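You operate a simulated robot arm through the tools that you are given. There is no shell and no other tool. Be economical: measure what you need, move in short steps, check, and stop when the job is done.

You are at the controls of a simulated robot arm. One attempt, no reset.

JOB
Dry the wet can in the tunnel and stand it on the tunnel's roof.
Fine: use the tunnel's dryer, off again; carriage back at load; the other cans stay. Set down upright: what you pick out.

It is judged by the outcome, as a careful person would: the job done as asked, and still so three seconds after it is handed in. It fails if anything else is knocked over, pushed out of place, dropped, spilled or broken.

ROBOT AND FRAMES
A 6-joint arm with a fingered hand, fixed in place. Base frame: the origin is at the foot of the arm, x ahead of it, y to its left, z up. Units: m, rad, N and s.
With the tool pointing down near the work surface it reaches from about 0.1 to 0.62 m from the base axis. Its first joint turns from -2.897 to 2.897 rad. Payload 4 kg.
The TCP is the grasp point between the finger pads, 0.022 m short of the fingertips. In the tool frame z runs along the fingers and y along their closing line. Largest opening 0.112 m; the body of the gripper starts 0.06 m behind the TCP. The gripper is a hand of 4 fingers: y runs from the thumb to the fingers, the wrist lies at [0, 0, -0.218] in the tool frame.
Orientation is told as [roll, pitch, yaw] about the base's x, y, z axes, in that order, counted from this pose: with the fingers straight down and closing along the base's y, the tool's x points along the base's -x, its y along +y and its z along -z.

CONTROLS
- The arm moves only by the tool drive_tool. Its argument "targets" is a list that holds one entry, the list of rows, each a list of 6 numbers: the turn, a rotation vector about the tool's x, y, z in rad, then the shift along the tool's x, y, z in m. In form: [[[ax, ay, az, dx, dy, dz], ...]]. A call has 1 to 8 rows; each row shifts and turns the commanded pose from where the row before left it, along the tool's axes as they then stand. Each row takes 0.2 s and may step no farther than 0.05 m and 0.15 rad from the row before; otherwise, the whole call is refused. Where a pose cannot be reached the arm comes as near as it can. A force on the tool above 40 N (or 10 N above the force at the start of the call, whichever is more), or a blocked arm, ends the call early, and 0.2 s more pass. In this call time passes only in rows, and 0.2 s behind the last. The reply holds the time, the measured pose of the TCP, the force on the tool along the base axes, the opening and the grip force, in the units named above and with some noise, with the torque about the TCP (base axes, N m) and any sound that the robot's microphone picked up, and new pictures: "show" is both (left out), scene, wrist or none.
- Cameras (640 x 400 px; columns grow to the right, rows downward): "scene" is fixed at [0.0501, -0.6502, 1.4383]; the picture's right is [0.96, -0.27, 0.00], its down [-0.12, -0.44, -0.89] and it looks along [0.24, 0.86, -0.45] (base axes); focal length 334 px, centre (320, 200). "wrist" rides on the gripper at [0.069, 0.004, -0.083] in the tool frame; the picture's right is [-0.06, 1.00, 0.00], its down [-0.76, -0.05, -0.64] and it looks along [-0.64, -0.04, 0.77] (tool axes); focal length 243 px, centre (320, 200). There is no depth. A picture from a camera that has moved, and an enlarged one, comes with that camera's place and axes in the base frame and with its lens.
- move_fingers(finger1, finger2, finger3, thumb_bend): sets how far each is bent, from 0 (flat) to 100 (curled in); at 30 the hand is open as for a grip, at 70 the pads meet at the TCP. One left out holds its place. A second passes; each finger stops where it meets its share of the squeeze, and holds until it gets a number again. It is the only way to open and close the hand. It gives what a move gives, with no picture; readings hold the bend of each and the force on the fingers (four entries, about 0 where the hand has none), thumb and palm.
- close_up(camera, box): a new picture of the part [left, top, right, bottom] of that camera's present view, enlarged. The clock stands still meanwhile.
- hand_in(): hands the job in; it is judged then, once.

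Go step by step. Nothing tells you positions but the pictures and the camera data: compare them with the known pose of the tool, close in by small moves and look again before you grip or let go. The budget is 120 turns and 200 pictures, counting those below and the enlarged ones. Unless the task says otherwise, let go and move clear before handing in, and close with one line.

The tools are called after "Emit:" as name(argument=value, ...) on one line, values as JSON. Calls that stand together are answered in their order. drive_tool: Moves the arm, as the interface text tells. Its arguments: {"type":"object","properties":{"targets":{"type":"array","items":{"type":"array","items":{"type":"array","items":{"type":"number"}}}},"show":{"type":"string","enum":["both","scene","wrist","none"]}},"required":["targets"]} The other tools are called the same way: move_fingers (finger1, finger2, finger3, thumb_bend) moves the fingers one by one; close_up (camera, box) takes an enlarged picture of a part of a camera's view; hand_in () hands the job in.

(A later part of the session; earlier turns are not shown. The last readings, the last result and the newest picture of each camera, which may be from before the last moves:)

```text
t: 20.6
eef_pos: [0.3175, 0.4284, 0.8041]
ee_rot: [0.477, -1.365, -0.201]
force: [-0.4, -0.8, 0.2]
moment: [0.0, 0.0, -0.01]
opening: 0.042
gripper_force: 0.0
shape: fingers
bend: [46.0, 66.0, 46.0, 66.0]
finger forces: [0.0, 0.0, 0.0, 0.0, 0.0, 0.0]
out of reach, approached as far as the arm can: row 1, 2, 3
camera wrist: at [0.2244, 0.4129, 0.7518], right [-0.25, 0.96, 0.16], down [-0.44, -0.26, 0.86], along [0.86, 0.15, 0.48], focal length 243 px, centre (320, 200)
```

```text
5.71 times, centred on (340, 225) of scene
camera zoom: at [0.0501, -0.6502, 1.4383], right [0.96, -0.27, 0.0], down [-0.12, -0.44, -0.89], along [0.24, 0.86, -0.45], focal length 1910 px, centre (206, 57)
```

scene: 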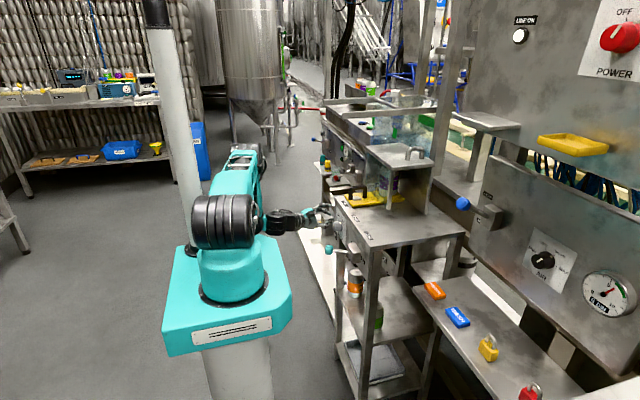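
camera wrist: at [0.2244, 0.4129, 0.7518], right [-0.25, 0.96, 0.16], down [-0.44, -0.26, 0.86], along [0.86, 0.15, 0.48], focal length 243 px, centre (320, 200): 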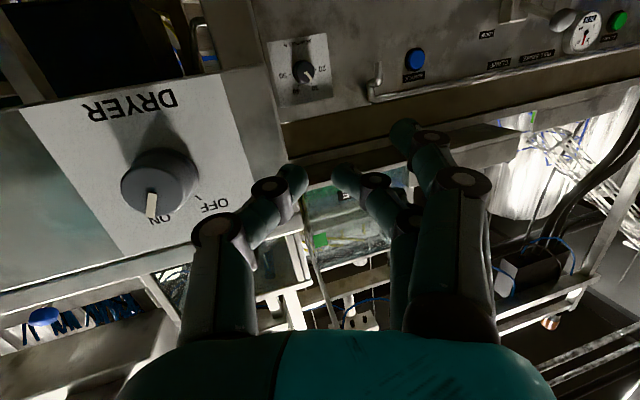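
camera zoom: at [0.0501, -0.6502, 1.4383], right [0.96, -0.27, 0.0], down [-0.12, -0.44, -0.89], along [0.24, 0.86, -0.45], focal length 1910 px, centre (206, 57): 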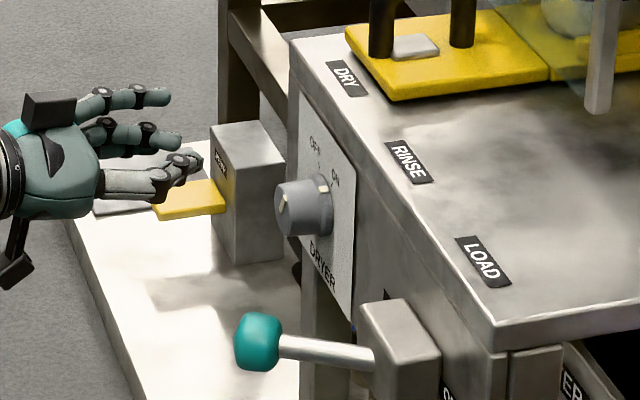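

The pointer now looks close to ON. I'll zoom in on the dial, and check the can through the tunnel.

Emit:
close_up(camera="wrist", box=[60, 80, 260, 260])

Emit:
close_up(camera="scene", box=[350, 130, 440, 220])

```text
2.22 times, centred on (160, 170) of wrist
camera zoom: at [0.2244, 0.4129, 0.7518], right [-0.25, 0.96, 0.16], down [-0.44, -0.26, 0.86], along [0.86, 0.15, 0.48], focal length 539 px, centre (676, 267)
```

zoom: 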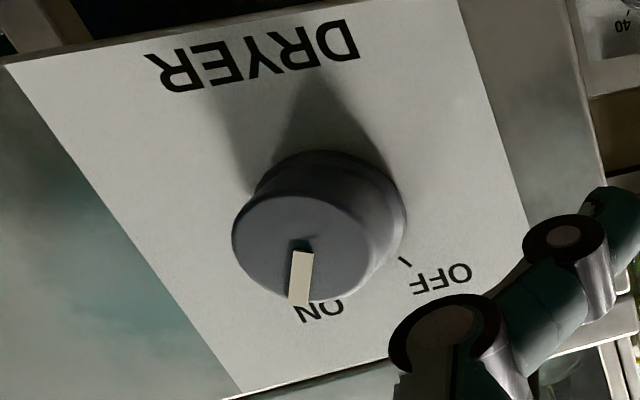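

```text
4.44 times, centred on (395, 175) of scene
camera zoom: at [0.0501, -0.6502, 1.4383], right [0.96, -0.27, 0.0], down [-0.12, -0.44, -0.89], along [0.24, 0.86, -0.45], focal length 1486 px, centre (-13, 311)
```

zoom: 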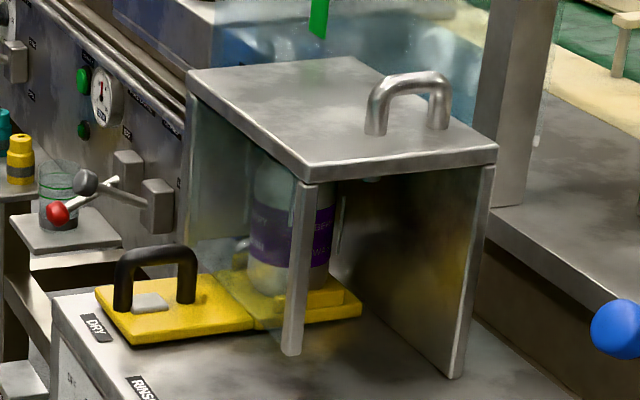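

There are faint streaks beside the can that could be dryer air. I'll zoom in further.

Emit:
close_up(camera="scene", box=[380, 155, 420, 205])

Emit:
drive_tool(targets=[[[0, 0, 0, 0, 0, 0]]], show="none")

Emit:
close_up(camera="scene", box=[380, 155, 420, 205])

Emit:
close_up(camera="scene", box=[325, 205, 365, 245])

```text
8.00 times, centred on (400, 180) of scene
camera zoom: at [0.0501, -0.6502, 1.4383], right [0.96, -0.27, 0.0], down [-0.12, -0.44, -0.89], along [0.24, 0.86, -0.45], focal length 2675 px, centre (-320, 360)
```

zoom: 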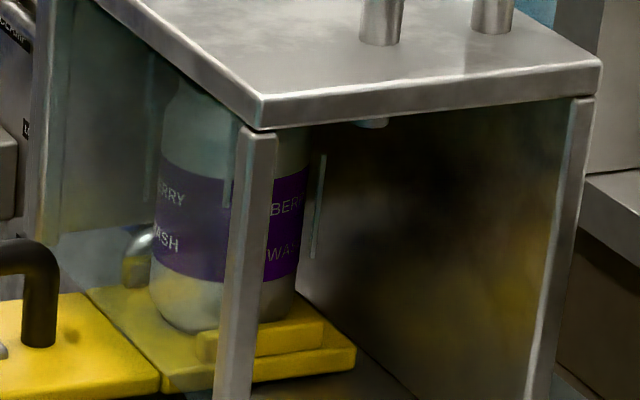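

```text
t: 21.0
eef_pos: [0.3163, 0.4293, 0.8041]
ee_rot: [0.481, -1.363, -0.207]
force: [0.5, -0.2, 0.4]
moment: [0.03, -0.01, -0.01]
opening: 0.042
gripper_force: 0.0
shape: fingers
bend: [46.0, 66.0, 46.0, 66.0]
finger forces: [0.1, 0.1, 0.1, 0.0, 0.0, 0.0]
```

```text
8.00 times, centred on (400, 180) of scene
camera zoom: at [0.0501, -0.6502, 1.4383], right [0.96, -0.27, 0.0], down [-0.12, -0.44, -0.89], along [0.24, 0.86, -0.45], focal length 2675 px, centre (-320, 360)
```

zoom: 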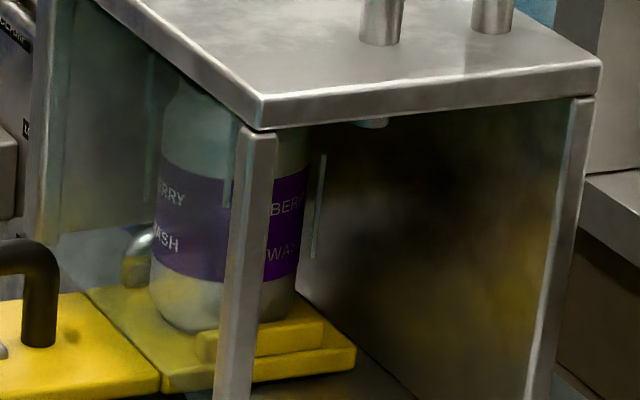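

```text
10.00 times, centred on (345, 225) of scene
camera zoom: at [0.0501, -0.6502, 1.4383], right [0.96, -0.27, 0.0], down [-0.12, -0.44, -0.89], along [0.24, 0.86, -0.45], focal length 3343 px, centre (70, -50)
```

zoom: 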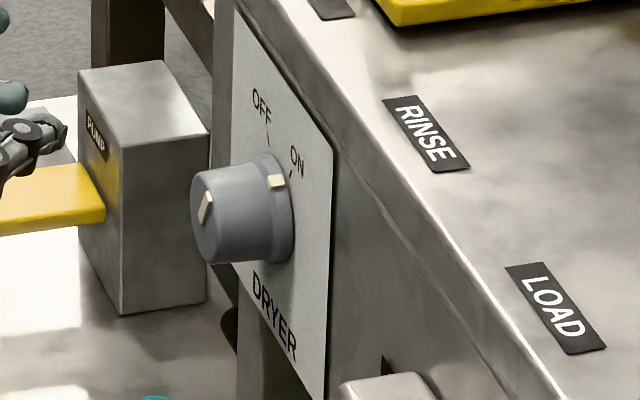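

The dial's mark is at ON, air streaks show beside the can, and its droplets are gone. While the dryer runs I'll open the fingers and line up for turning it off.

Emit:
move_fingers(finger2=46, thumb_bend=46)

Emit:
drive_tool(targets=[[[0.064, 0.052, 0, 0, 0, 0], [0.064, 0.052, 0, 0, 0, 0], [0, 0, 0, 0, -0.045, -0.006], [0, 0, 0, 0, -0.045, -0.006]]])

Emit:
close_up(camera="scene", box=[380, 155, 420, 205])

```text
t: 22.0
eef_pos: [0.3169, 0.4288, 0.8038]
ee_rot: [0.483, -1.364, -0.208]
force: [0.6, -0.3, -0.2]
moment: [-0.01, -0.03, -0.01]
opening: 0.068
gripper_force: 0.1
shape: fingers
bend: [46.0, 46.0, 46.0, 46.0]
finger forces: [0.0, 0.0, 0.0, 0.0, 0.1, 0.0]
```

```text
t: 23.0
eef_pos: [0.3211, 0.3368, 0.8012]
ee_rot: [0.231, -1.273, -0.076]
force: [1.1, -0.5, -1.1]
moment: [-0.01, 0.01, 0.03]
opening: 0.068
gripper_force: 0.0
shape: fingers
bend: [46.0, 46.0, 46.0, 46.0]
finger forces: [0.0, 0.1, 0.0, 0.1, 0.1, 0.1]
camera wrist: at [0.2218, 0.3294, 0.7588], right [-0.13, 0.98, 0.13], down [-0.38, -0.17, 0.91], along [0.92, 0.07, 0.39], focal length 243 px, centre (320, 200)
```

scene: 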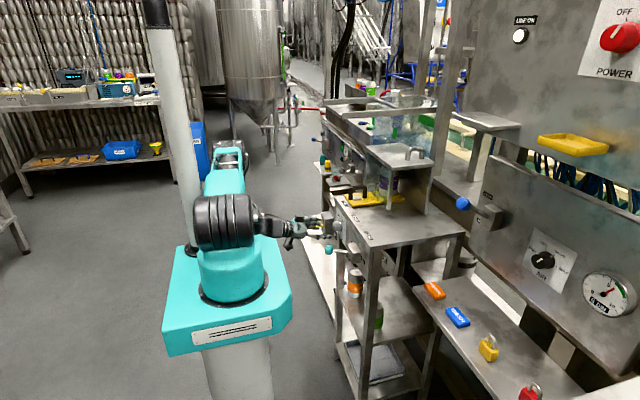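
wrist: 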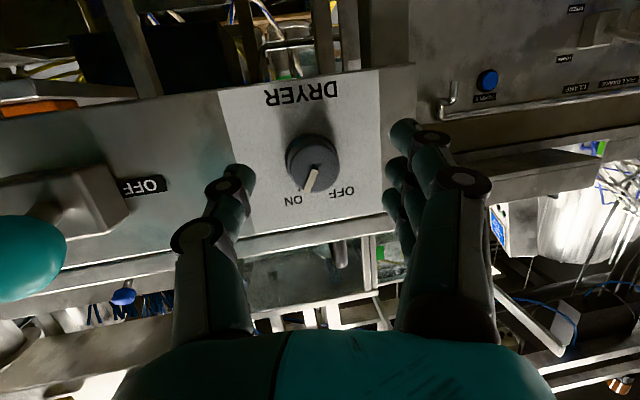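

```text
8.00 times, centred on (400, 180) of scene
camera zoom: at [0.0501, -0.6502, 1.4383], right [0.96, -0.27, 0.0], down [-0.12, -0.44, -0.89], along [0.24, 0.86, -0.45], focal length 2675 px, centre (-320, 360)
```

zoom: 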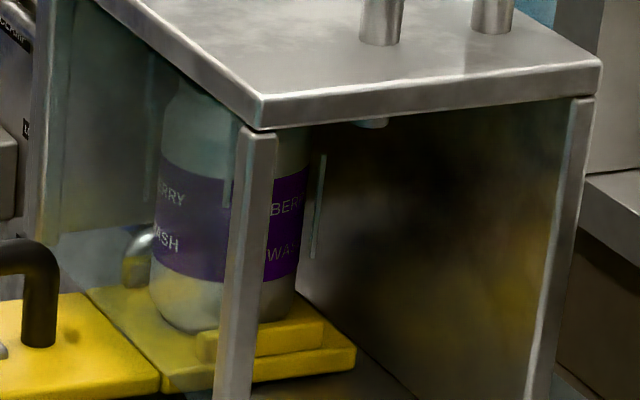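

The pointer is clearly at ON. I'll let the dryer run a little longer, then check the can.

Emit:
drive_tool(targets=[[[0, 0, 0, 0, 0, 0], [0, 0, 0, 0, 0, 0], [0, 0, 0, 0, 0, 0], [0, 0, 0, 0, 0, 0], [0, 0, 0, 0, 0, 0], [0, 0, 0, 0, 0, 0], [0, 0, 0, 0, 0, 0], [0, 0, 0, 0, 0, 0]]], show="none")

Emit:
drive_tool(targets=[[[0, 0, 0, 0, 0, 0], [0, 0, 0, 0, 0, 0], [0, 0, 0, 0, 0, 0], [0, 0, 0, 0, 0, 0], [0, 0, 0, 0, 0, 0], [0, 0, 0, 0, 0, 0], [0, 0, 0, 0, 0, 0], [0, 0, 0, 0, 0, 0]]], show="none")

Emit:
close_up(camera="scene", box=[380, 155, 420, 205])

Emit:
drive_tool(targets=[[[0, 0, 0, -0.0048, -0.0025, 0.0225], [0, 0, 0, -0.0048, -0.0025, 0.0225]]], show="wrist")

```text
t: 24.8
eef_pos: [0.3206, 0.3367, 0.7999]
ee_rot: [0.233, -1.271, -0.076]
force: [-0.6, -1.5, -0.2]
moment: [0.0, -0.02, -0.01]
opening: 0.0682
gripper_force: 0.1
shape: fingers
bend: [46.0, 46.0, 46.0, 46.0]
finger forces: [0.0, 0.0, 0.1, 0.0, 0.1, 0.0]
```

```text
t: 26.6
eef_pos: [0.3211, 0.3369, 0.8011]
ee_rot: [0.231, -1.271, -0.076]
force: [-0.4, -0.2, 0.0]
moment: [-0.02, 0.05, 0.01]
opening: 0.0679
gripper_force: 0.0
shape: fingers
bend: [46.0, 46.0, 46.0, 46.0]
finger forces: [0.0, 0.0, 0.0, 0.1, 0.0, 0.0]
```

```text
8.00 times, centred on (400, 180) of scene
camera zoom: at [0.0501, -0.6502, 1.4383], right [0.96, -0.27, 0.0], down [-0.12, -0.44, -0.89], along [0.24, 0.86, -0.45], focal length 2675 px, centre (-320, 360)
```

zoom: 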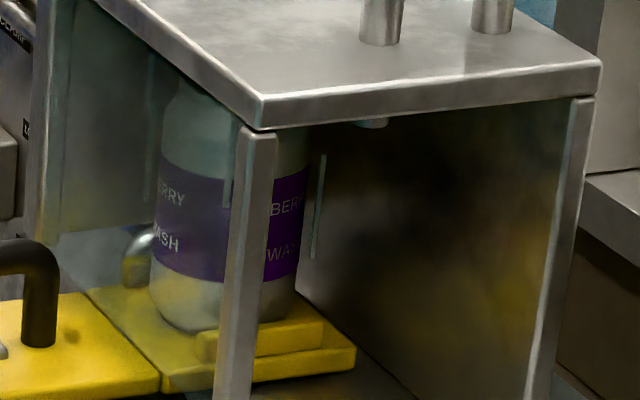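

```text
t: 27.2
eef_pos: [0.3673, 0.3388, 0.7969]
ee_rot: [0.232, -1.273, -0.074]
force: [-0.8, -0.6, 0.4]
moment: [-0.04, 0.0, 0.0]
opening: 0.0682
gripper_force: 0.1
shape: fingers
bend: [46.0, 46.0, 46.0, 46.0]
finger forces: [0.0, 0.1, 0.1, 0.1, 0.1, 0.1]
camera wrist: at [0.267, 0.3314, 0.7546], right [-0.13, 0.98, 0.13], down [-0.38, -0.17, 0.91], along [0.92, 0.07, 0.39], focal length 243 px, centre (320, 200)
```

wrist: 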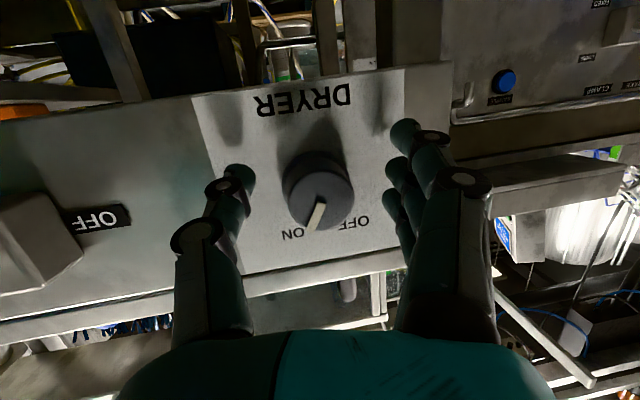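

The can looks dry. I'll grip the knob and turn it counter-clockwise toward OFF.

Emit:
move_fingers(finger2=68, thumb_bend=68)

Emit:
drive_tool(targets=[[[0.038, 0.019, -0.124, 0, 0, 0], [0.038, 0.019, -0.124, 0, 0, 0], [0.038, 0.019, -0.124, 0, 0, 0], [0.038, 0.019, -0.124, 0, 0, 0]]], show="wrist")

Emit:
close_up(camera="wrist", box=[160, 80, 480, 280])

```text
t: 28.2
eef_pos: [0.3652, 0.3387, 0.7963]
ee_rot: [0.231, -1.274, -0.076]
force: [3.2, -3.4, -4.5]
moment: [0.02, 0.07, -0.07]
opening: 0.0485
gripper_force: 5.5
shape: fingers
bend: [46.0, 61.0, 46.0, 64.0]
finger forces: [0.0, 3.9, 0.0, 0.0, 7.6, 0.1]
```

```text
t: 29.2
eef_pos: [0.366, 0.338, 0.7973]
ee_rot: [-0.929, -0.994, 1.006]
force: [3.8, -9.3, -3.6]
moment: [0.06, 0.06, -0.23]
opening: 0.051
gripper_force: 6.7
shape: fingers
bend: [46.0, 63.0, 46.0, 63.0]
finger forces: [0.0, 2.7, 0.0, 0.0, 11.3, 0.0]
camera wrist: at [0.2663, 0.3109, 0.7644], right [-0.13, 0.91, -0.38], down [-0.38, 0.31, 0.87], along [0.92, 0.25, 0.3], focal length 243 px, centre (320, 200)
```

wrist: 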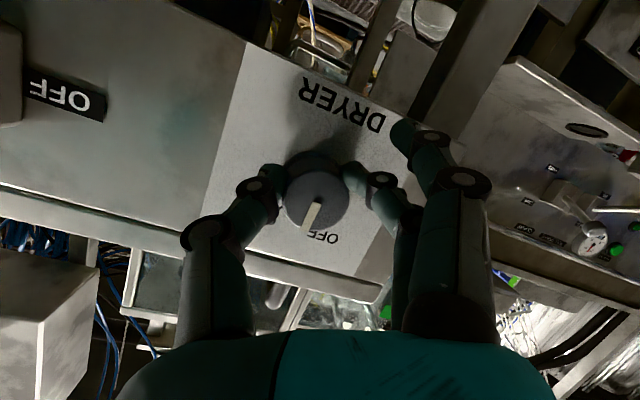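

```text
2.00 times, centred on (320, 180) of wrist
camera zoom: at [0.2663, 0.3109, 0.7644], right [-0.13, 0.91, -0.38], down [-0.38, 0.31, 0.87], along [0.92, 0.25, 0.3], focal length 485 px, centre (320, 240)
```

zoom: 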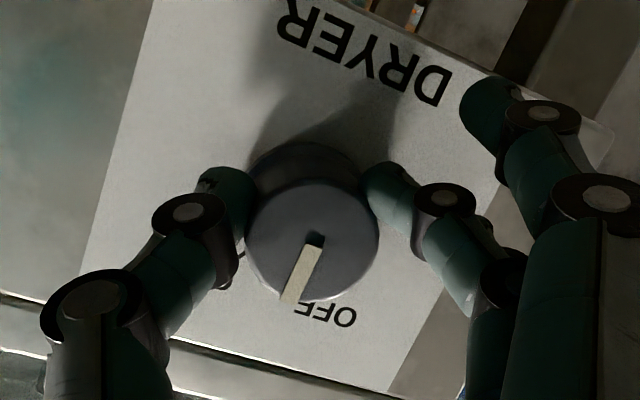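

It's about halfway back. I'll release, roll the hand back in place, regrip and turn again.

Emit:
move_fingers(finger2=46, thumb_bend=46)

Emit:
drive_tool(targets=[[[-0.038, -0.019, 0.124, 0, 0, 0], [-0.038, -0.019, 0.124, 0, 0, 0], [-0.038, -0.019, 0.124, 0, 0, 0], [-0.038, -0.019, 0.124, 0, 0, 0]]], show="wrist")

Emit:
close_up(camera="wrist", box=[160, 80, 480, 280])

```text
t: 30.2
eef_pos: [0.3659, 0.3377, 0.7956]
ee_rot: [-0.927, -0.996, 1.006]
force: [-0.1, 1.0, -0.8]
moment: [-0.04, 0.01, -0.01]
opening: 0.068
gripper_force: 0.0
shape: fingers
bend: [46.0, 46.0, 46.0, 46.0]
finger forces: [0.1, 0.0, 0.0, 0.0, 0.0, 0.0]
```

```text
t: 31.2
eef_pos: [0.3657, 0.3389, 0.7978]
ee_rot: [0.236, -1.272, -0.08]
force: [0.8, 0.0, 0.2]
moment: [0.01, 0.0, -0.01]
opening: 0.0679
gripper_force: 0.0
shape: fingers
bend: [46.0, 46.0, 46.0, 46.0]
finger forces: [0.1, 0.0, 0.1, 0.1, 0.0, 0.0]
camera wrist: at [0.2664, 0.3318, 0.7551], right [-0.13, 0.98, 0.13], down [-0.38, -0.17, 0.91], along [0.92, 0.07, 0.39], focal length 243 px, centre (320, 200)
```

wrist: 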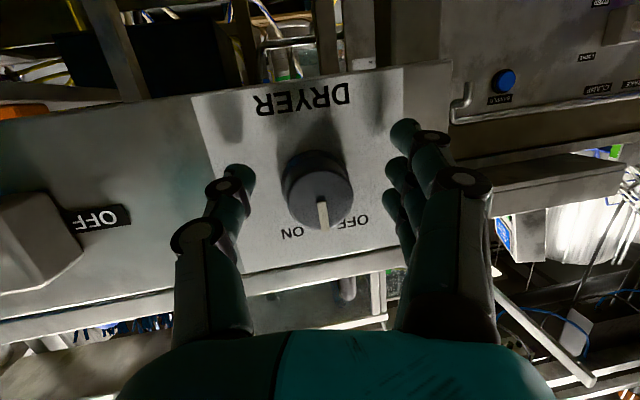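

```text
2.00 times, centred on (320, 180) of wrist
camera zoom: at [0.2664, 0.3318, 0.7551], right [-0.13, 0.98, 0.13], down [-0.38, -0.17, 0.91], along [0.92, 0.07, 0.39], focal length 485 px, centre (320, 240)
```

zoom: 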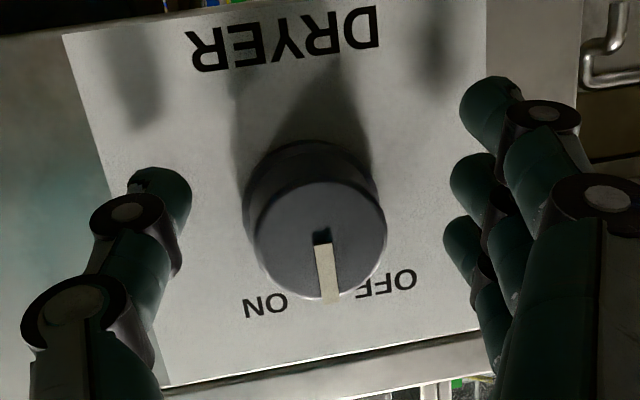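

Emit:
move_fingers(finger2=68, thumb_bend=68)

Emit:
drive_tool(targets=[[[0.038, 0.019, -0.124, 0, 0, 0], [0.038, 0.019, -0.124, 0, 0, 0], [0.038, 0.019, -0.124, 0, 0, 0], [0.038, 0.019, -0.124, 0, 0, 0]]], show="none")

Emit:
close_up(camera="wrist", box=[160, 80, 480, 280])

Emit:
move_fingers(finger2=46, thumb_bend=46)

Emit:
close_up(camera="scene", box=[380, 155, 420, 205])

```text
t: 32.2
eef_pos: [0.366, 0.3381, 0.7975]
ee_rot: [0.231, -1.272, -0.073]
force: [3.3, -3.9, -4.7]
moment: [-0.01, 0.05, -0.04]
opening: 0.0488
gripper_force: 5.5
shape: fingers
bend: [46.0, 62.0, 46.0, 64.0]
finger forces: [0.0, 4.0, 0.1, 0.1, 7.9, 0.0]
```

```text
t: 33.2
eef_pos: [0.3651, 0.339, 0.7974]
ee_rot: [-0.929, -0.994, 1.005]
force: [1.7, -9.1, -1.1]
moment: [0.06, 0.03, -0.21]
opening: 0.0511
gripper_force: 6.7
shape: fingers
bend: [46.0, 63.0, 46.0, 63.0]
finger forces: [0.0, 2.7, 0.0, 0.1, 11.0, 0.1]
```

```text
2.00 times, centred on (320, 180) of wrist
camera zoom: at [0.2663, 0.3109, 0.7644], right [-0.13, 0.91, -0.38], down [-0.38, 0.31, 0.87], along [0.92, 0.25, 0.3], focal length 485 px, centre (320, 240)
```

zoom: 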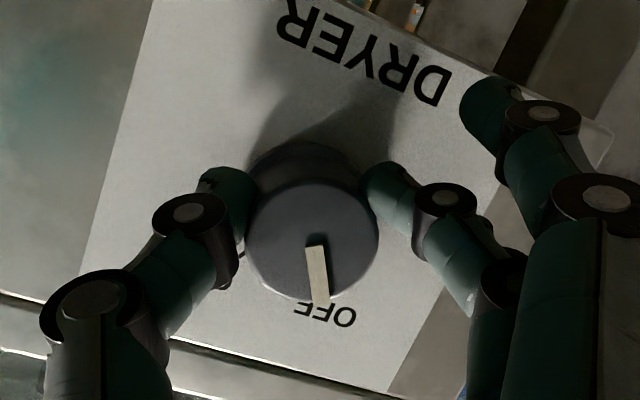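

```text
t: 34.2
eef_pos: [0.3651, 0.3388, 0.7971]
ee_rot: [-0.928, -0.995, 1.006]
force: [-0.2, 0.5, -0.3]
moment: [0.0, 0.01, -0.02]
opening: 0.0681
gripper_force: 0.2
shape: fingers
bend: [46.0, 46.0, 46.0, 46.0]
finger forces: [0.0, 0.0, 0.0, 0.1, 0.0, 0.1]
```

```text
8.00 times, centred on (400, 180) of scene
camera zoom: at [0.0501, -0.6502, 1.4383], right [0.96, -0.27, 0.0], down [-0.12, -0.44, -0.89], along [0.24, 0.86, -0.45], focal length 2675 px, centre (-320, 360)
```

zoom: 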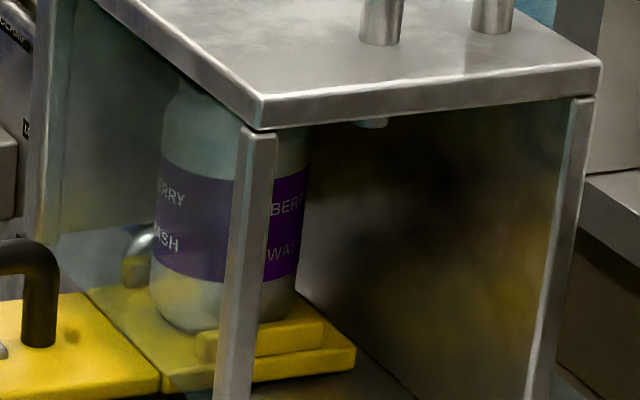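

The pointer is back at OFF and the air streaks are gone. I'll back out and bring the hand upright again.

Emit:
drive_tool(targets=[[[0, 0, 0, 0, 0, -0.03], [0, 0, 0, 0, 0, -0.035], [0, 0, 0.15, 0, 0, 0], [0, 0, 0.15, 0, 0, 0], [0, 0, 0.15, 0, 0, 0]]], show="wrist")

Emit:
close_up(camera="scene", box=[325, 205, 365, 245])

```text
t: 35.4
eef_pos: [0.3042, 0.3379, 0.818]
ee_rot: [-0.079, -1.237, 0.077]
force: [0.6, 0.1, -1.0]
moment: [-0.01, 0.03, -0.01]
opening: 0.0682
gripper_force: 0.0
shape: fingers
bend: [46.0, 46.0, 46.0, 46.0]
finger forces: [0.1, 0.0, 0.1, 0.1, 0.0, 0.0]
camera wrist: at [0.2032, 0.3421, 0.7798], right [0.02, 1.0, 0.03], down [-0.36, -0.03, 0.93], along [0.93, -0.03, 0.36], focal length 243 px, centre (320, 200)
```

wrist: 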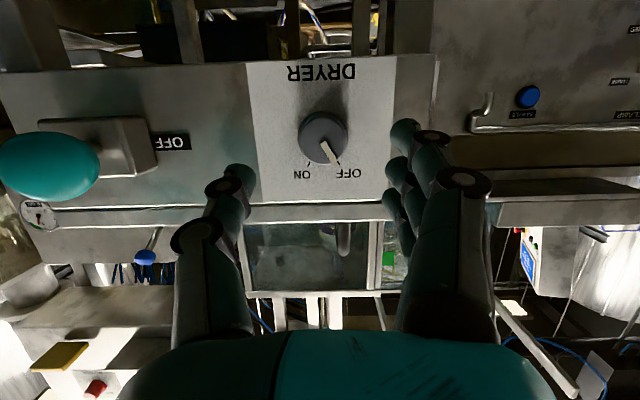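

```text
10.00 times, centred on (345, 225) of scene
camera zoom: at [0.0501, -0.6502, 1.4383], right [0.96, -0.27, 0.0], down [-0.12, -0.44, -0.89], along [0.24, 0.86, -0.45], focal length 3343 px, centre (70, -50)
```

zoom: 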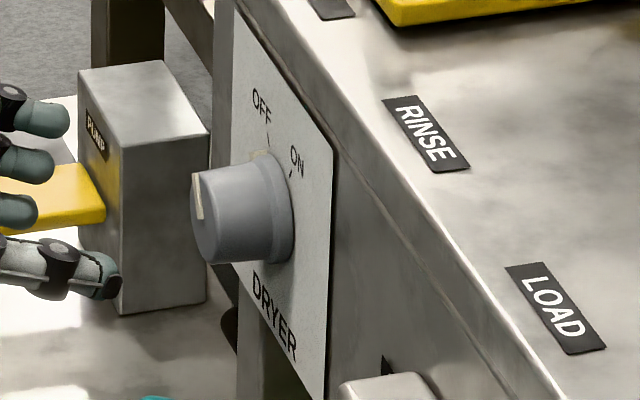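

The dryer is off. Now I'll pitch the hand back down and lift.

Emit:
drive_tool(targets=[[[0, 0.15, 0, 0, 0, 0], [0, 0.15, 0, 0, 0, 0], [0, 0.15, 0, 0, 0, 0], [0, 0.15, 0, 0, 0, 0], [0, 0.15, 0, 0, 0, 0], [0, 0.15, 0, 0, 0, 0], [0, 0, 0, 0, 0, -0.045], [0, 0, 0, 0, 0, -0.045]]], show="none")

Emit:
drive_tool(targets=[[[0, 0.037, 0, 0, 0, -0.045], [0, 0, 0, 0, 0, -0.045]]], show="wrist")

```text
t: 37.2
eef_pos: [0.2745, 0.3398, 0.9039]
ee_rot: [-0.032, -0.336, 0.016]
force: [-0.6, 0.9, -0.7]
moment: [-0.02, 0.0, 0.01]
opening: 0.0681
gripper_force: 0.0
shape: fingers
bend: [46.0, 46.0, 46.0, 46.0]
finger forces: [0.0, 0.0, 0.1, 0.0, 0.0, 0.1]
```

```text
t: 37.8
eef_pos: [0.2456, 0.3434, 0.9885]
ee_rot: [-0.03, -0.302, 0.012]
force: [0.2, 0.4, -1.0]
moment: [0.04, 0.03, -0.02]
opening: 0.0681
gripper_force: 0.1
shape: fingers
bend: [46.0, 46.0, 46.0, 46.0]
finger forces: [0.1, 0.1, 0.0, 0.0, 0.0, 0.0]
camera wrist: at [0.1551, 0.3495, 1.0475], right [0.06, 1.0, -0.01], down [0.54, -0.02, 0.84], along [0.84, -0.05, -0.54], focal length 243 px, centre (320, 200)
```

wrist: 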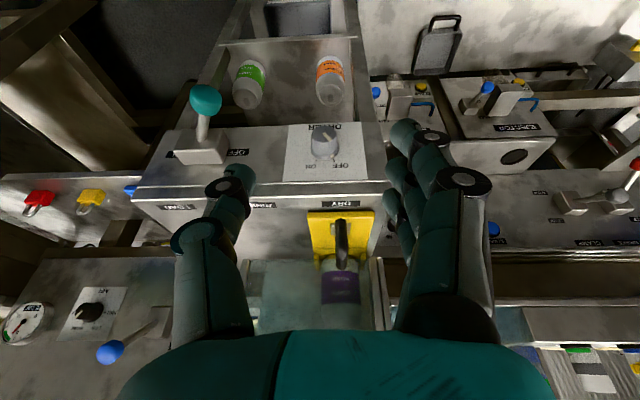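

The handle is at y≈0.36. I'll return above it.

Emit:
drive_tool(targets=[[[-0.03, 0, 0, -0.042, 0.0034, 0.008], [0, 0, 0, -0.042, 0.0034, 0.008], [0, 0, 0, -0.042, 0.0034, 0.008], [0, 0, 0, -0.042, 0.0034, 0.008], [0, 0, 0, -0.042, 0.0034, 0.008]]], show="wrist")

```text
t: 39.0
eef_pos: [0.4589, 0.3612, 1.0122]
ee_rot: [0.001, -0.3, 0.014]
force: [-0.2, -0.1, 0.0]
moment: [-0.02, 0.01, -0.01]
opening: 0.0681
gripper_force: 0.1
shape: fingers
bend: [46.0, 46.0, 46.0, 46.0]
finger forces: [0.0, 0.1, 0.0, 0.0, 0.0, 0.1]
camera wrist: at [0.3679, 0.3654, 1.0715], right [0.05, 1.0, 0.02], down [0.54, -0.04, 0.84], along [0.84, -0.03, -0.54], focal length 243 px, centre (320, 200)
```

wrist: 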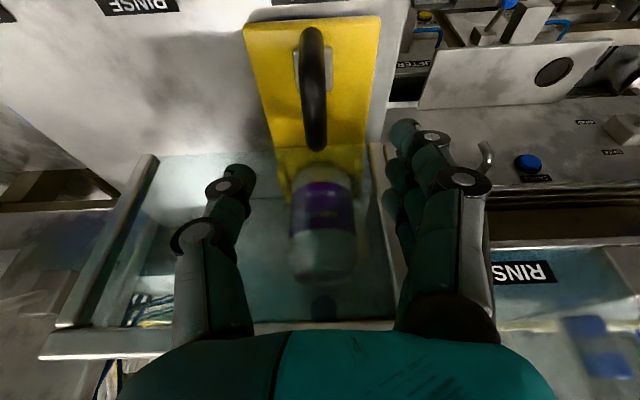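

Emit:
drive_tool(targets=[[[0, 0, 0, 0.0073, -0.001, 0.034], [0, 0, 0, 0.0073, 0, 0.034]]], show="none")

Emit:
move_fingers(finger1=66, finger2=66, finger3=66, thumb_bend=66)

Emit:
close_up(camera="wrist", box=[0, 0, 640, 400])

```text
t: 39.6
eef_pos: [0.4635, 0.3619, 0.9435]
ee_rot: [0.001, -0.301, 0.012]
force: [0.7, -0.1, 1.0]
moment: [0.02, -0.01, 0.01]
opening: 0.068
gripper_force: 0.1
shape: fingers
bend: [46.0, 46.0, 46.0, 46.0]
finger forces: [0.0, 0.1, 0.0, 0.1, 0.0, 0.0]
```

```text
t: 40.6
eef_pos: [0.4641, 0.363, 0.9441]
ee_rot: [0.001, -0.302, 0.014]
force: [-0.5, -0.7, 0.3]
moment: [0.0, 0.04, 0.01]
opening: 0.0179
gripper_force: 0.1
shape: fingers
bend: [66.0, 66.0, 66.0, 65.0]
finger forces: [0.0, 0.0, 0.0, 0.0, 0.7, 0.0]
```

```text
1.00 times, centred on (320, 200) of wrist
camera zoom: at [0.3738, 0.3653, 1.0024], right [0.05, 1.0, 0.02], down [0.54, -0.04, 0.84], along [0.84, -0.03, -0.54], focal length 243 px, centre (320, 200)
```

zoom: 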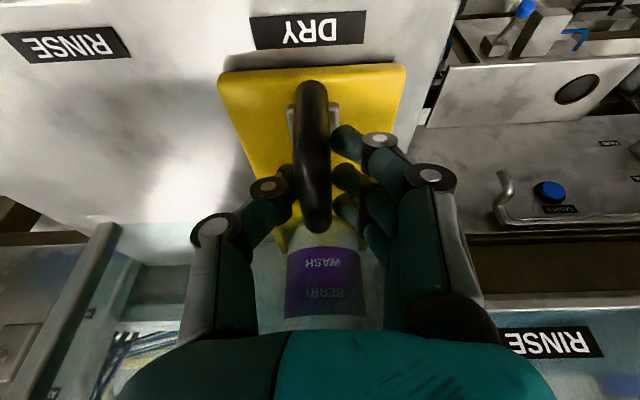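

Handle gripped, and the can shows no droplets. I'll pull the carriage back toward LOAD slowly.

Emit:
drive_tool(targets=[[[0, 0, 0, 0, -0.01, 0], [0, 0, 0, 0, -0.02, 0], [0, 0, 0, 0, -0.02, 0], [0, 0, 0, 0, -0.02, 0], [0, 0, 0, 0, -0.02, 0], [0, 0, 0, 0, -0.02, 0], [0, 0, 0, 0, -0.02, 0], [0, 0, 0, 0, -0.01, 0]]], show="none")

Emit:
drive_tool(targets=[[[0, 0, 0, 0, -0.01, 0], [0, 0, 0, 0, -0.02, 0], [0, 0, 0, 0, -0.02, 0], [0, 0, 0, 0, -0.015, 0], [0, 0, 0, 0, -0.01, 0], [0, 0, 0, 0, -0.005, 0]]])

Emit:
close_up(camera="scene", box=[340, 130, 460, 240])

```text
t: 42.4
eef_pos: [0.4642, 0.2217, 0.9426]
ee_rot: [0.001, -0.301, 0.014]
force: [0.0, -0.7, -0.6]
moment: [0.01, -0.02, 0.03]
opening: 0.0175
gripper_force: 0.2
shape: fingers
bend: [66.0, 66.0, 66.0, 66.0]
finger forces: [0.1, 0.0, 0.0, 0.0, 0.2, 0.1]
```

```text
t: 43.8
eef_pos: [0.4679, 0.1419, 0.9437]
ee_rot: [0.003, -0.3, 0.012]
force: [0.1, -0.6, -0.2]
moment: [-0.01, 0.01, -0.02]
opening: 0.0175
gripper_force: 0.1
shape: fingers
bend: [66.0, 66.0, 66.0, 66.0]
finger forces: [0.0, 0.0, 0.0, 0.0, 0.1, 0.0]
camera wrist: at [0.3768, 0.1454, 1.0019], right [0.05, 1.0, 0.02], down [0.54, -0.04, 0.84], along [0.84, -0.03, -0.54], focal length 243 px, centre (320, 200)
```

scene: 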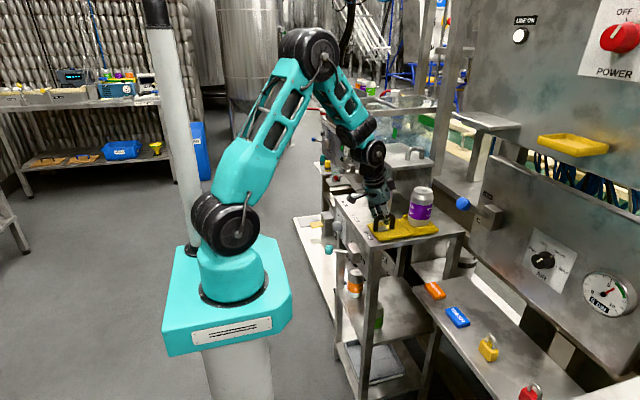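
wrist: 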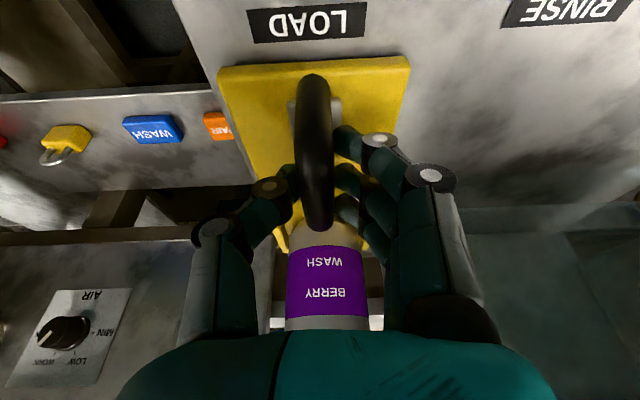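

```text
3.64 times, centred on (400, 185) of scene
camera zoom: at [0.0501, -0.6502, 1.4383], right [0.96, -0.27, 0.0], down [-0.12, -0.44, -0.89], along [0.24, 0.86, -0.45], focal length 1216 px, centre (29, 254)
```

zoom: 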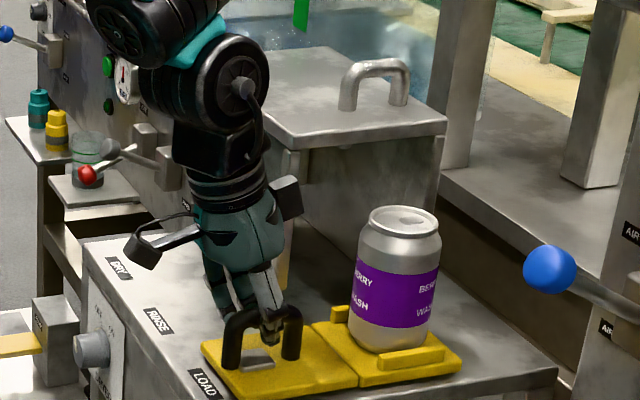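

The carriage is at LOAD with the dry can standing upright on it. I'll release the handle, lift, and straighten the hand to vertical.

Emit:
move_fingers(finger1=46, finger2=46, finger3=46, thumb_bend=46)

Emit:
drive_tool(targets=[[[0, 0, 0, 0, 0, -0.045], [0, 0, 0, 0, 0, -0.045], [0, 0, 0, 0, 0, -0.045], [0, 0, 0, 0, 0, -0.045], [0, 0.15, 0, 0, 0, 0], [0, 0.15, -0.012, 0, 0, 0]]], show="none")

Emit:
move_fingers(finger1=35, finger2=35, finger3=35, thumb_bend=35)

Emit:
close_up(camera="wrist", box=[0, 0, 640, 400])

Emit:
close_up(camera="scene", box=[340, 130, 460, 240])

```text
t: 44.8
eef_pos: [0.4664, 0.1437, 0.9423]
ee_rot: [0.003, -0.301, 0.016]
force: [0.0, 0.8, -0.9]
moment: [0.02, 0.0, 0.03]
opening: 0.0678
gripper_force: 0.0
shape: fingers
bend: [46.0, 46.0, 46.0, 46.0]
finger forces: [0.1, 0.1, 0.0, 0.0, 0.0, 0.0]
```

```text
t: 46.2
eef_pos: [0.414, 0.1412, 1.1148]
ee_rot: [0.001, -0.001, 0.026]
force: [0.1, 0.3, 0.3]
moment: [0.01, -0.04, 0.03]
opening: 0.0681
gripper_force: 0.2
shape: fingers
bend: [46.0, 46.0, 46.0, 46.0]
finger forces: [0.0, 0.0, 0.1, 0.1, 0.1, 0.0]
```

```text
t: 47.2
eef_pos: [0.4136, 0.1412, 1.1151]
ee_rot: [0.0, -0.003, 0.027]
force: [-0.7, 0.2, 0.4]
moment: [0.02, 0.0, 0.02]
opening: 0.0988
gripper_force: 0.0
shape: fingers
bend: [35.0, 35.0, 35.0, 35.0]
finger forces: [0.1, 0.0, 0.0, 0.0, 0.0, 0.0]
```

```text
1.00 times, centred on (320, 200) of wrist
camera zoom: at [0.3444, 0.1444, 1.1981], right [0.04, 1.0, 0.0], down [0.77, -0.03, 0.64], along [0.64, -0.02, -0.77], focal length 243 px, centre (320, 200)
```

zoom: 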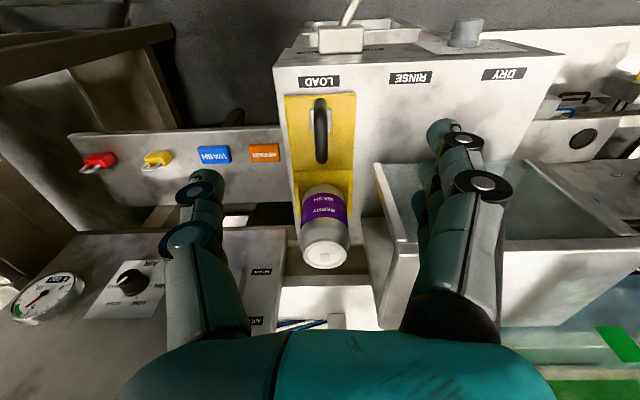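

```text
3.64 times, centred on (400, 185) of scene
camera zoom: at [0.0501, -0.6502, 1.4383], right [0.96, -0.27, 0.0], down [-0.12, -0.44, -0.89], along [0.24, 0.86, -0.45], focal length 1216 px, centre (29, 254)
```

zoom: 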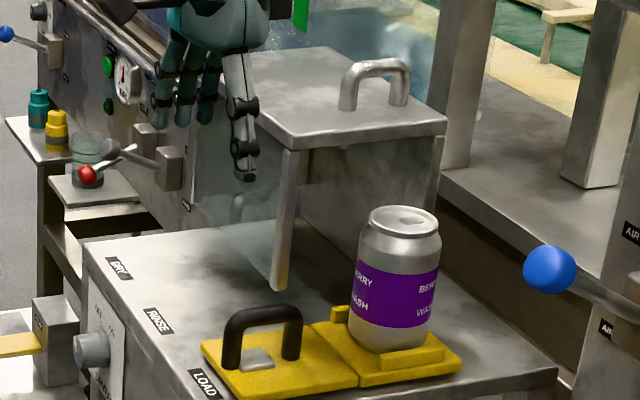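

The can's axis is at about (0.588, 0.142) with its top near z 1.01, and the roof edge is at y≈0.205. I'll narrow the hand slightly and hover above the can.

Emit:
move_fingers(finger1=40, finger2=40, finger3=40, thumb_bend=40)

Emit:
drive_tool(targets=[[[0, 0, 0.027, 0, 0, 0], [0, 0, 0, -0.0435, -0.0005, 0.004], [0, 0, 0, -0.0435, -0.0005, 0.004], [0, 0, 0, -0.0435, -0.0005, 0.004], [0, 0, 0, -0.0435, -0.0005, 0.004]]])

Emit:
close_up(camera="scene", box=[350, 110, 470, 220])

```text
t: 48.2
eef_pos: [0.4119, 0.1423, 1.1137]
ee_rot: [0.001, -0.001, 0.027]
force: [0.2, 0.1, 0.3]
moment: [0.03, -0.01, 0.02]
opening: 0.0865
gripper_force: 0.0
shape: fingers
bend: [40.0, 40.0, 40.0, 40.0]
finger forces: [0.0, 0.0, 0.1, 0.0, 0.1, 0.0]
```

```text
t: 49.4
eef_pos: [0.5876, 0.1393, 1.0989]
ee_rot: [0.001, 0.0, -0.002]
force: [-0.4, -0.5, -0.1]
moment: [-0.03, -0.02, 0.0]
opening: 0.0863
gripper_force: 0.1
shape: fingers
bend: [40.0, 40.0, 40.0, 40.0]
finger forces: [0.0, 0.0, 0.0, 0.0, 0.1, 0.1]
camera wrist: at [0.5193, 0.1437, 1.1829], right [0.06, 1.0, 0.0], down [0.76, -0.05, 0.64], along [0.64, -0.04, -0.77], focal length 243 px, centre (320, 200)
```

scene: 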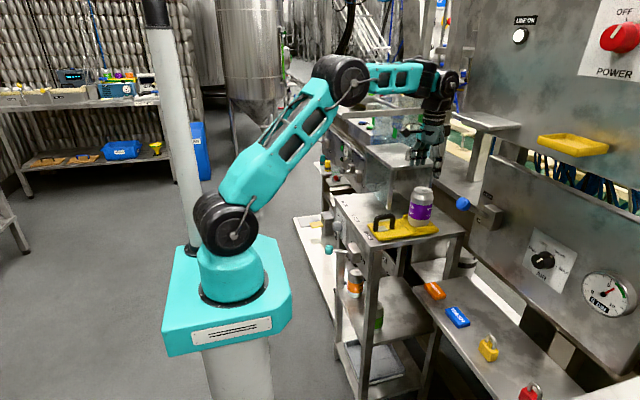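
wrist: 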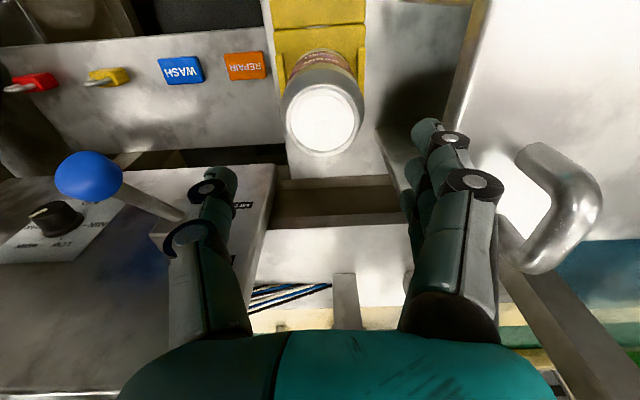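

```text
3.64 times, centred on (410, 165) of scene
camera zoom: at [0.0501, -0.6502, 1.4383], right [0.96, -0.27, 0.0], down [-0.12, -0.44, -0.89], along [0.24, 0.86, -0.45], focal length 1216 px, centre (-7, 327)
```

zoom: 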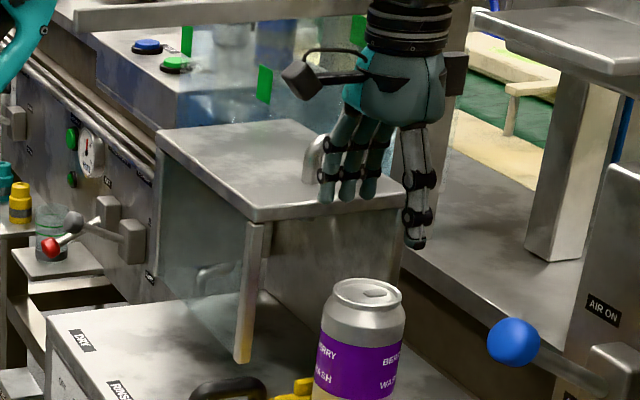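

The can is centred under the hand. I'll descend in steps, watching the clearance to the roof edge.

Emit:
drive_tool(targets=[[[0, 0, 0, 0.002, 0.001, 0.035], [0, 0, 0, 0, 0, 0.03]]], show="wrist")

Emit:
close_up(camera="scene", box=[350, 110, 470, 220])

```text
t: 50.0
eef_pos: [0.5858, 0.1395, 1.0329]
ee_rot: [0.0, -0.003, -0.001]
force: [0.0, 0.2, 0.9]
moment: [0.0, -0.02, -0.05]
opening: 0.0863
gripper_force: 0.1
shape: fingers
bend: [40.0, 40.0, 40.0, 40.0]
finger forces: [0.0, 0.0, 0.1, 0.0, 0.0, 0.1]
camera wrist: at [0.5169, 0.1449, 1.1166], right [0.07, 1.0, 0.0], down [0.76, -0.05, 0.64], along [0.64, -0.04, -0.77], focal length 243 px, centre (320, 200)
```

wrist: 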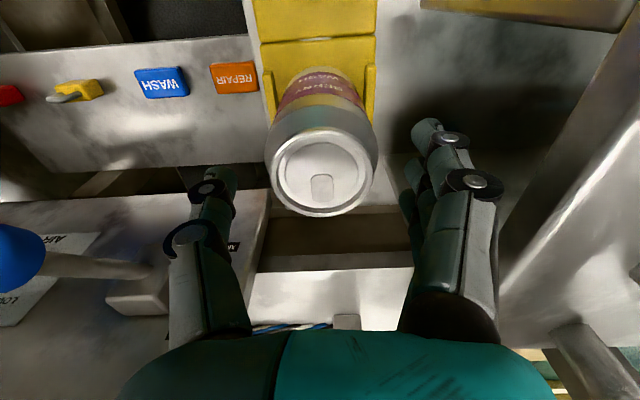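

```text
3.64 times, centred on (410, 165) of scene
camera zoom: at [0.0501, -0.6502, 1.4383], right [0.96, -0.27, 0.0], down [-0.12, -0.44, -0.89], along [0.24, 0.86, -0.45], focal length 1216 px, centre (-7, 327)
```

zoom: 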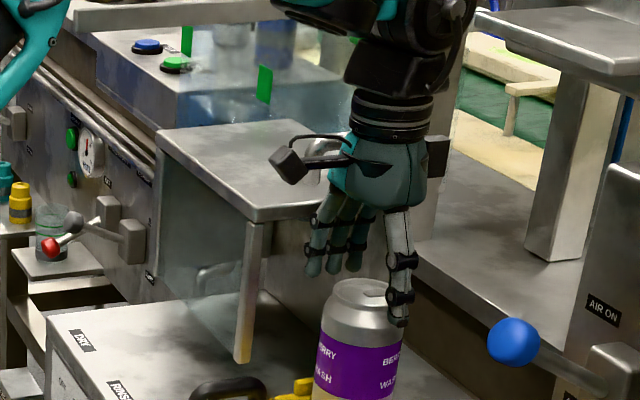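

Centred. I'll go down about 5.5 cm more, then close gently.

Emit:
drive_tool(targets=[[[0, 0, 0, 0, 0.001, 0.028], [0, 0, 0, 0, 0, 0.027]]], show="wrist")

Emit:
close_up(camera="scene", box=[350, 110, 470, 220])

```text
t: 50.6
eef_pos: [0.586, 0.1396, 0.9794]
ee_rot: [-0.001, -0.002, -0.001]
force: [0.1, 0.1, 0.8]
moment: [0.0, 0.0, 0.0]
opening: 0.0861
gripper_force: 0.1
shape: fingers
bend: [40.0, 40.0, 40.0, 40.0]
finger forces: [0.0, 0.1, 0.0, 0.0, 0.0, 0.1]
camera wrist: at [0.5171, 0.1452, 1.0622], right [0.07, 1.0, 0.0], down [0.76, -0.05, 0.64], along [0.64, -0.04, -0.77], focal length 243 px, centre (320, 200)
```

wrist: 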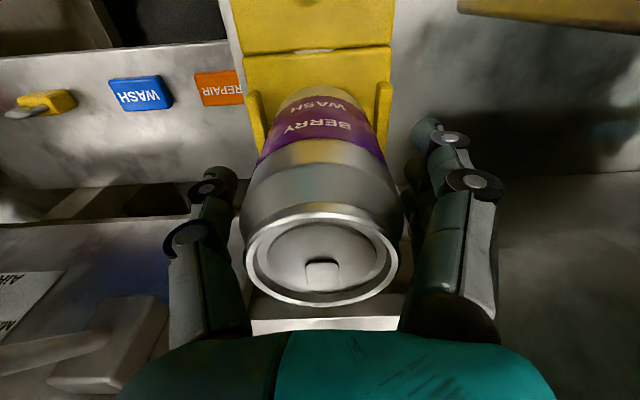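

```text
3.64 times, centred on (410, 165) of scene
camera zoom: at [0.0501, -0.6502, 1.4383], right [0.96, -0.27, 0.0], down [-0.12, -0.44, -0.89], along [0.24, 0.86, -0.45], focal length 1216 px, centre (-7, 327)
```

zoom: 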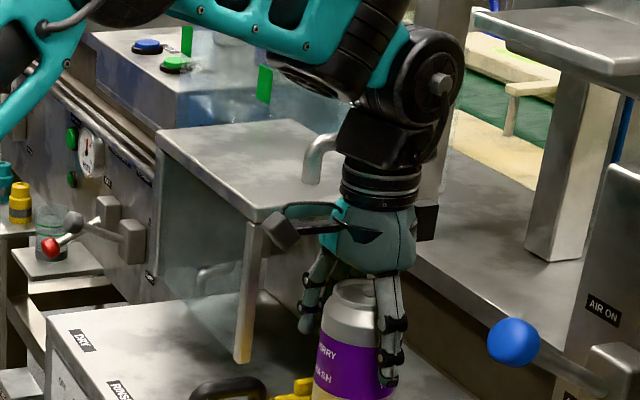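

The can sits between the fingers, so I'll grip it.

Emit:
move_fingers(finger1=54, finger2=54, finger3=54, thumb_bend=54)

Emit:
close_up(camera="wrist", box=[0, 0, 640, 400])

```text
t: 51.6
eef_pos: [0.5854, 0.1409, 0.9802]
ee_rot: [0.0, -0.001, -0.001]
force: [0.2, 0.7, 0.9]
moment: [0.08, -0.01, -0.03]
opening: 0.0564
gripper_force: 6.7
shape: fingers
bend: [52.0, 48.0, 50.0, 51.0]
finger forces: [0.8, 3.6, 2.7, 0.0, 6.4, 0.0]
```

```text
1.00 times, centred on (320, 200) of wrist
camera zoom: at [0.5171, 0.1452, 1.0623], right [0.07, 1.0, 0.0], down [0.76, -0.05, 0.64], along [0.64, -0.04, -0.77], focal length 243 px, centre (320, 200)
```

zoom: 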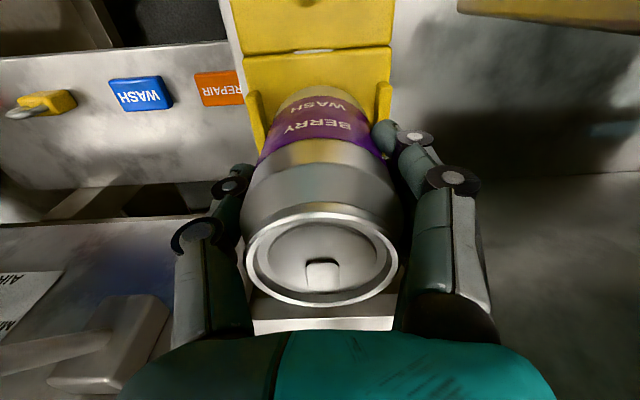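

Held at 6.7 N. I'll firm it up a bit and test with a small lift.

Emit:
move_fingers(finger1=60, finger2=60, finger3=60, thumb_bend=60)

Emit:
drive_tool(targets=[[[0, 0, 0, 0, 0, -0.01], [0, 0, 0, 0, 0, -0.015]]], show="wrist")

Emit:
close_up(camera="scene", box=[350, 130, 470, 240])

```text
t: 52.6
eef_pos: [0.5858, 0.1415, 0.9795]
ee_rot: [0.0, -0.001, -0.001]
force: [0.8, 0.2, 0.3]
moment: [0.09, -0.02, 0.01]
opening: 0.0549
gripper_force: 15.2
shape: fingers
bend: [54.0, 49.0, 51.0, 53.0]
finger forces: [3.4, 6.1, 5.5, 0.0, 14.1, 0.0]
```

```text
t: 53.2
eef_pos: [0.586, 0.1412, 1.0049]
ee_rot: [0.001, -0.001, -0.003]
force: [-0.1, 0.1, -3.7]
moment: [0.0, 0.0, -0.02]
opening: 0.055
gripper_force: 14.8
shape: fingers
bend: [54.0, 49.0, 51.0, 53.0]
finger forces: [3.3, 6.0, 5.4, 0.0, 14.4, 0.0]
camera wrist: at [0.5173, 0.1461, 1.0874], right [0.07, 1.0, 0.0], down [0.76, -0.05, 0.64], along [0.64, -0.04, -0.77], focal length 243 px, centre (320, 200)
```

wrist: 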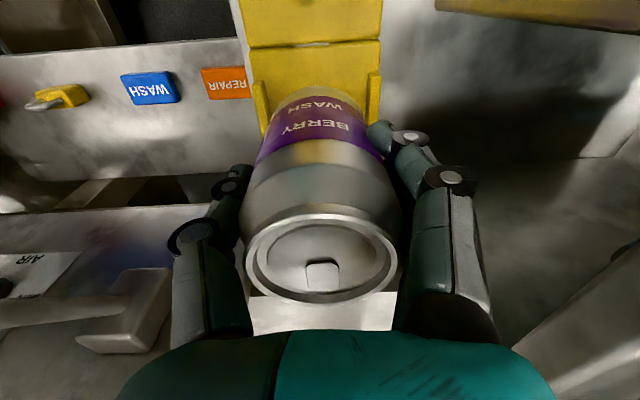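

```text
3.64 times, centred on (410, 185) of scene
camera zoom: at [0.0501, -0.6502, 1.4383], right [0.96, -0.27, 0.0], down [-0.12, -0.44, -0.89], along [0.24, 0.86, -0.45], focal length 1216 px, centre (-7, 254)
```

zoom: 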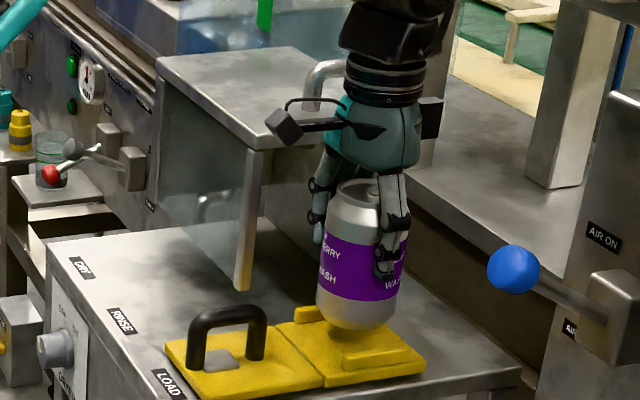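

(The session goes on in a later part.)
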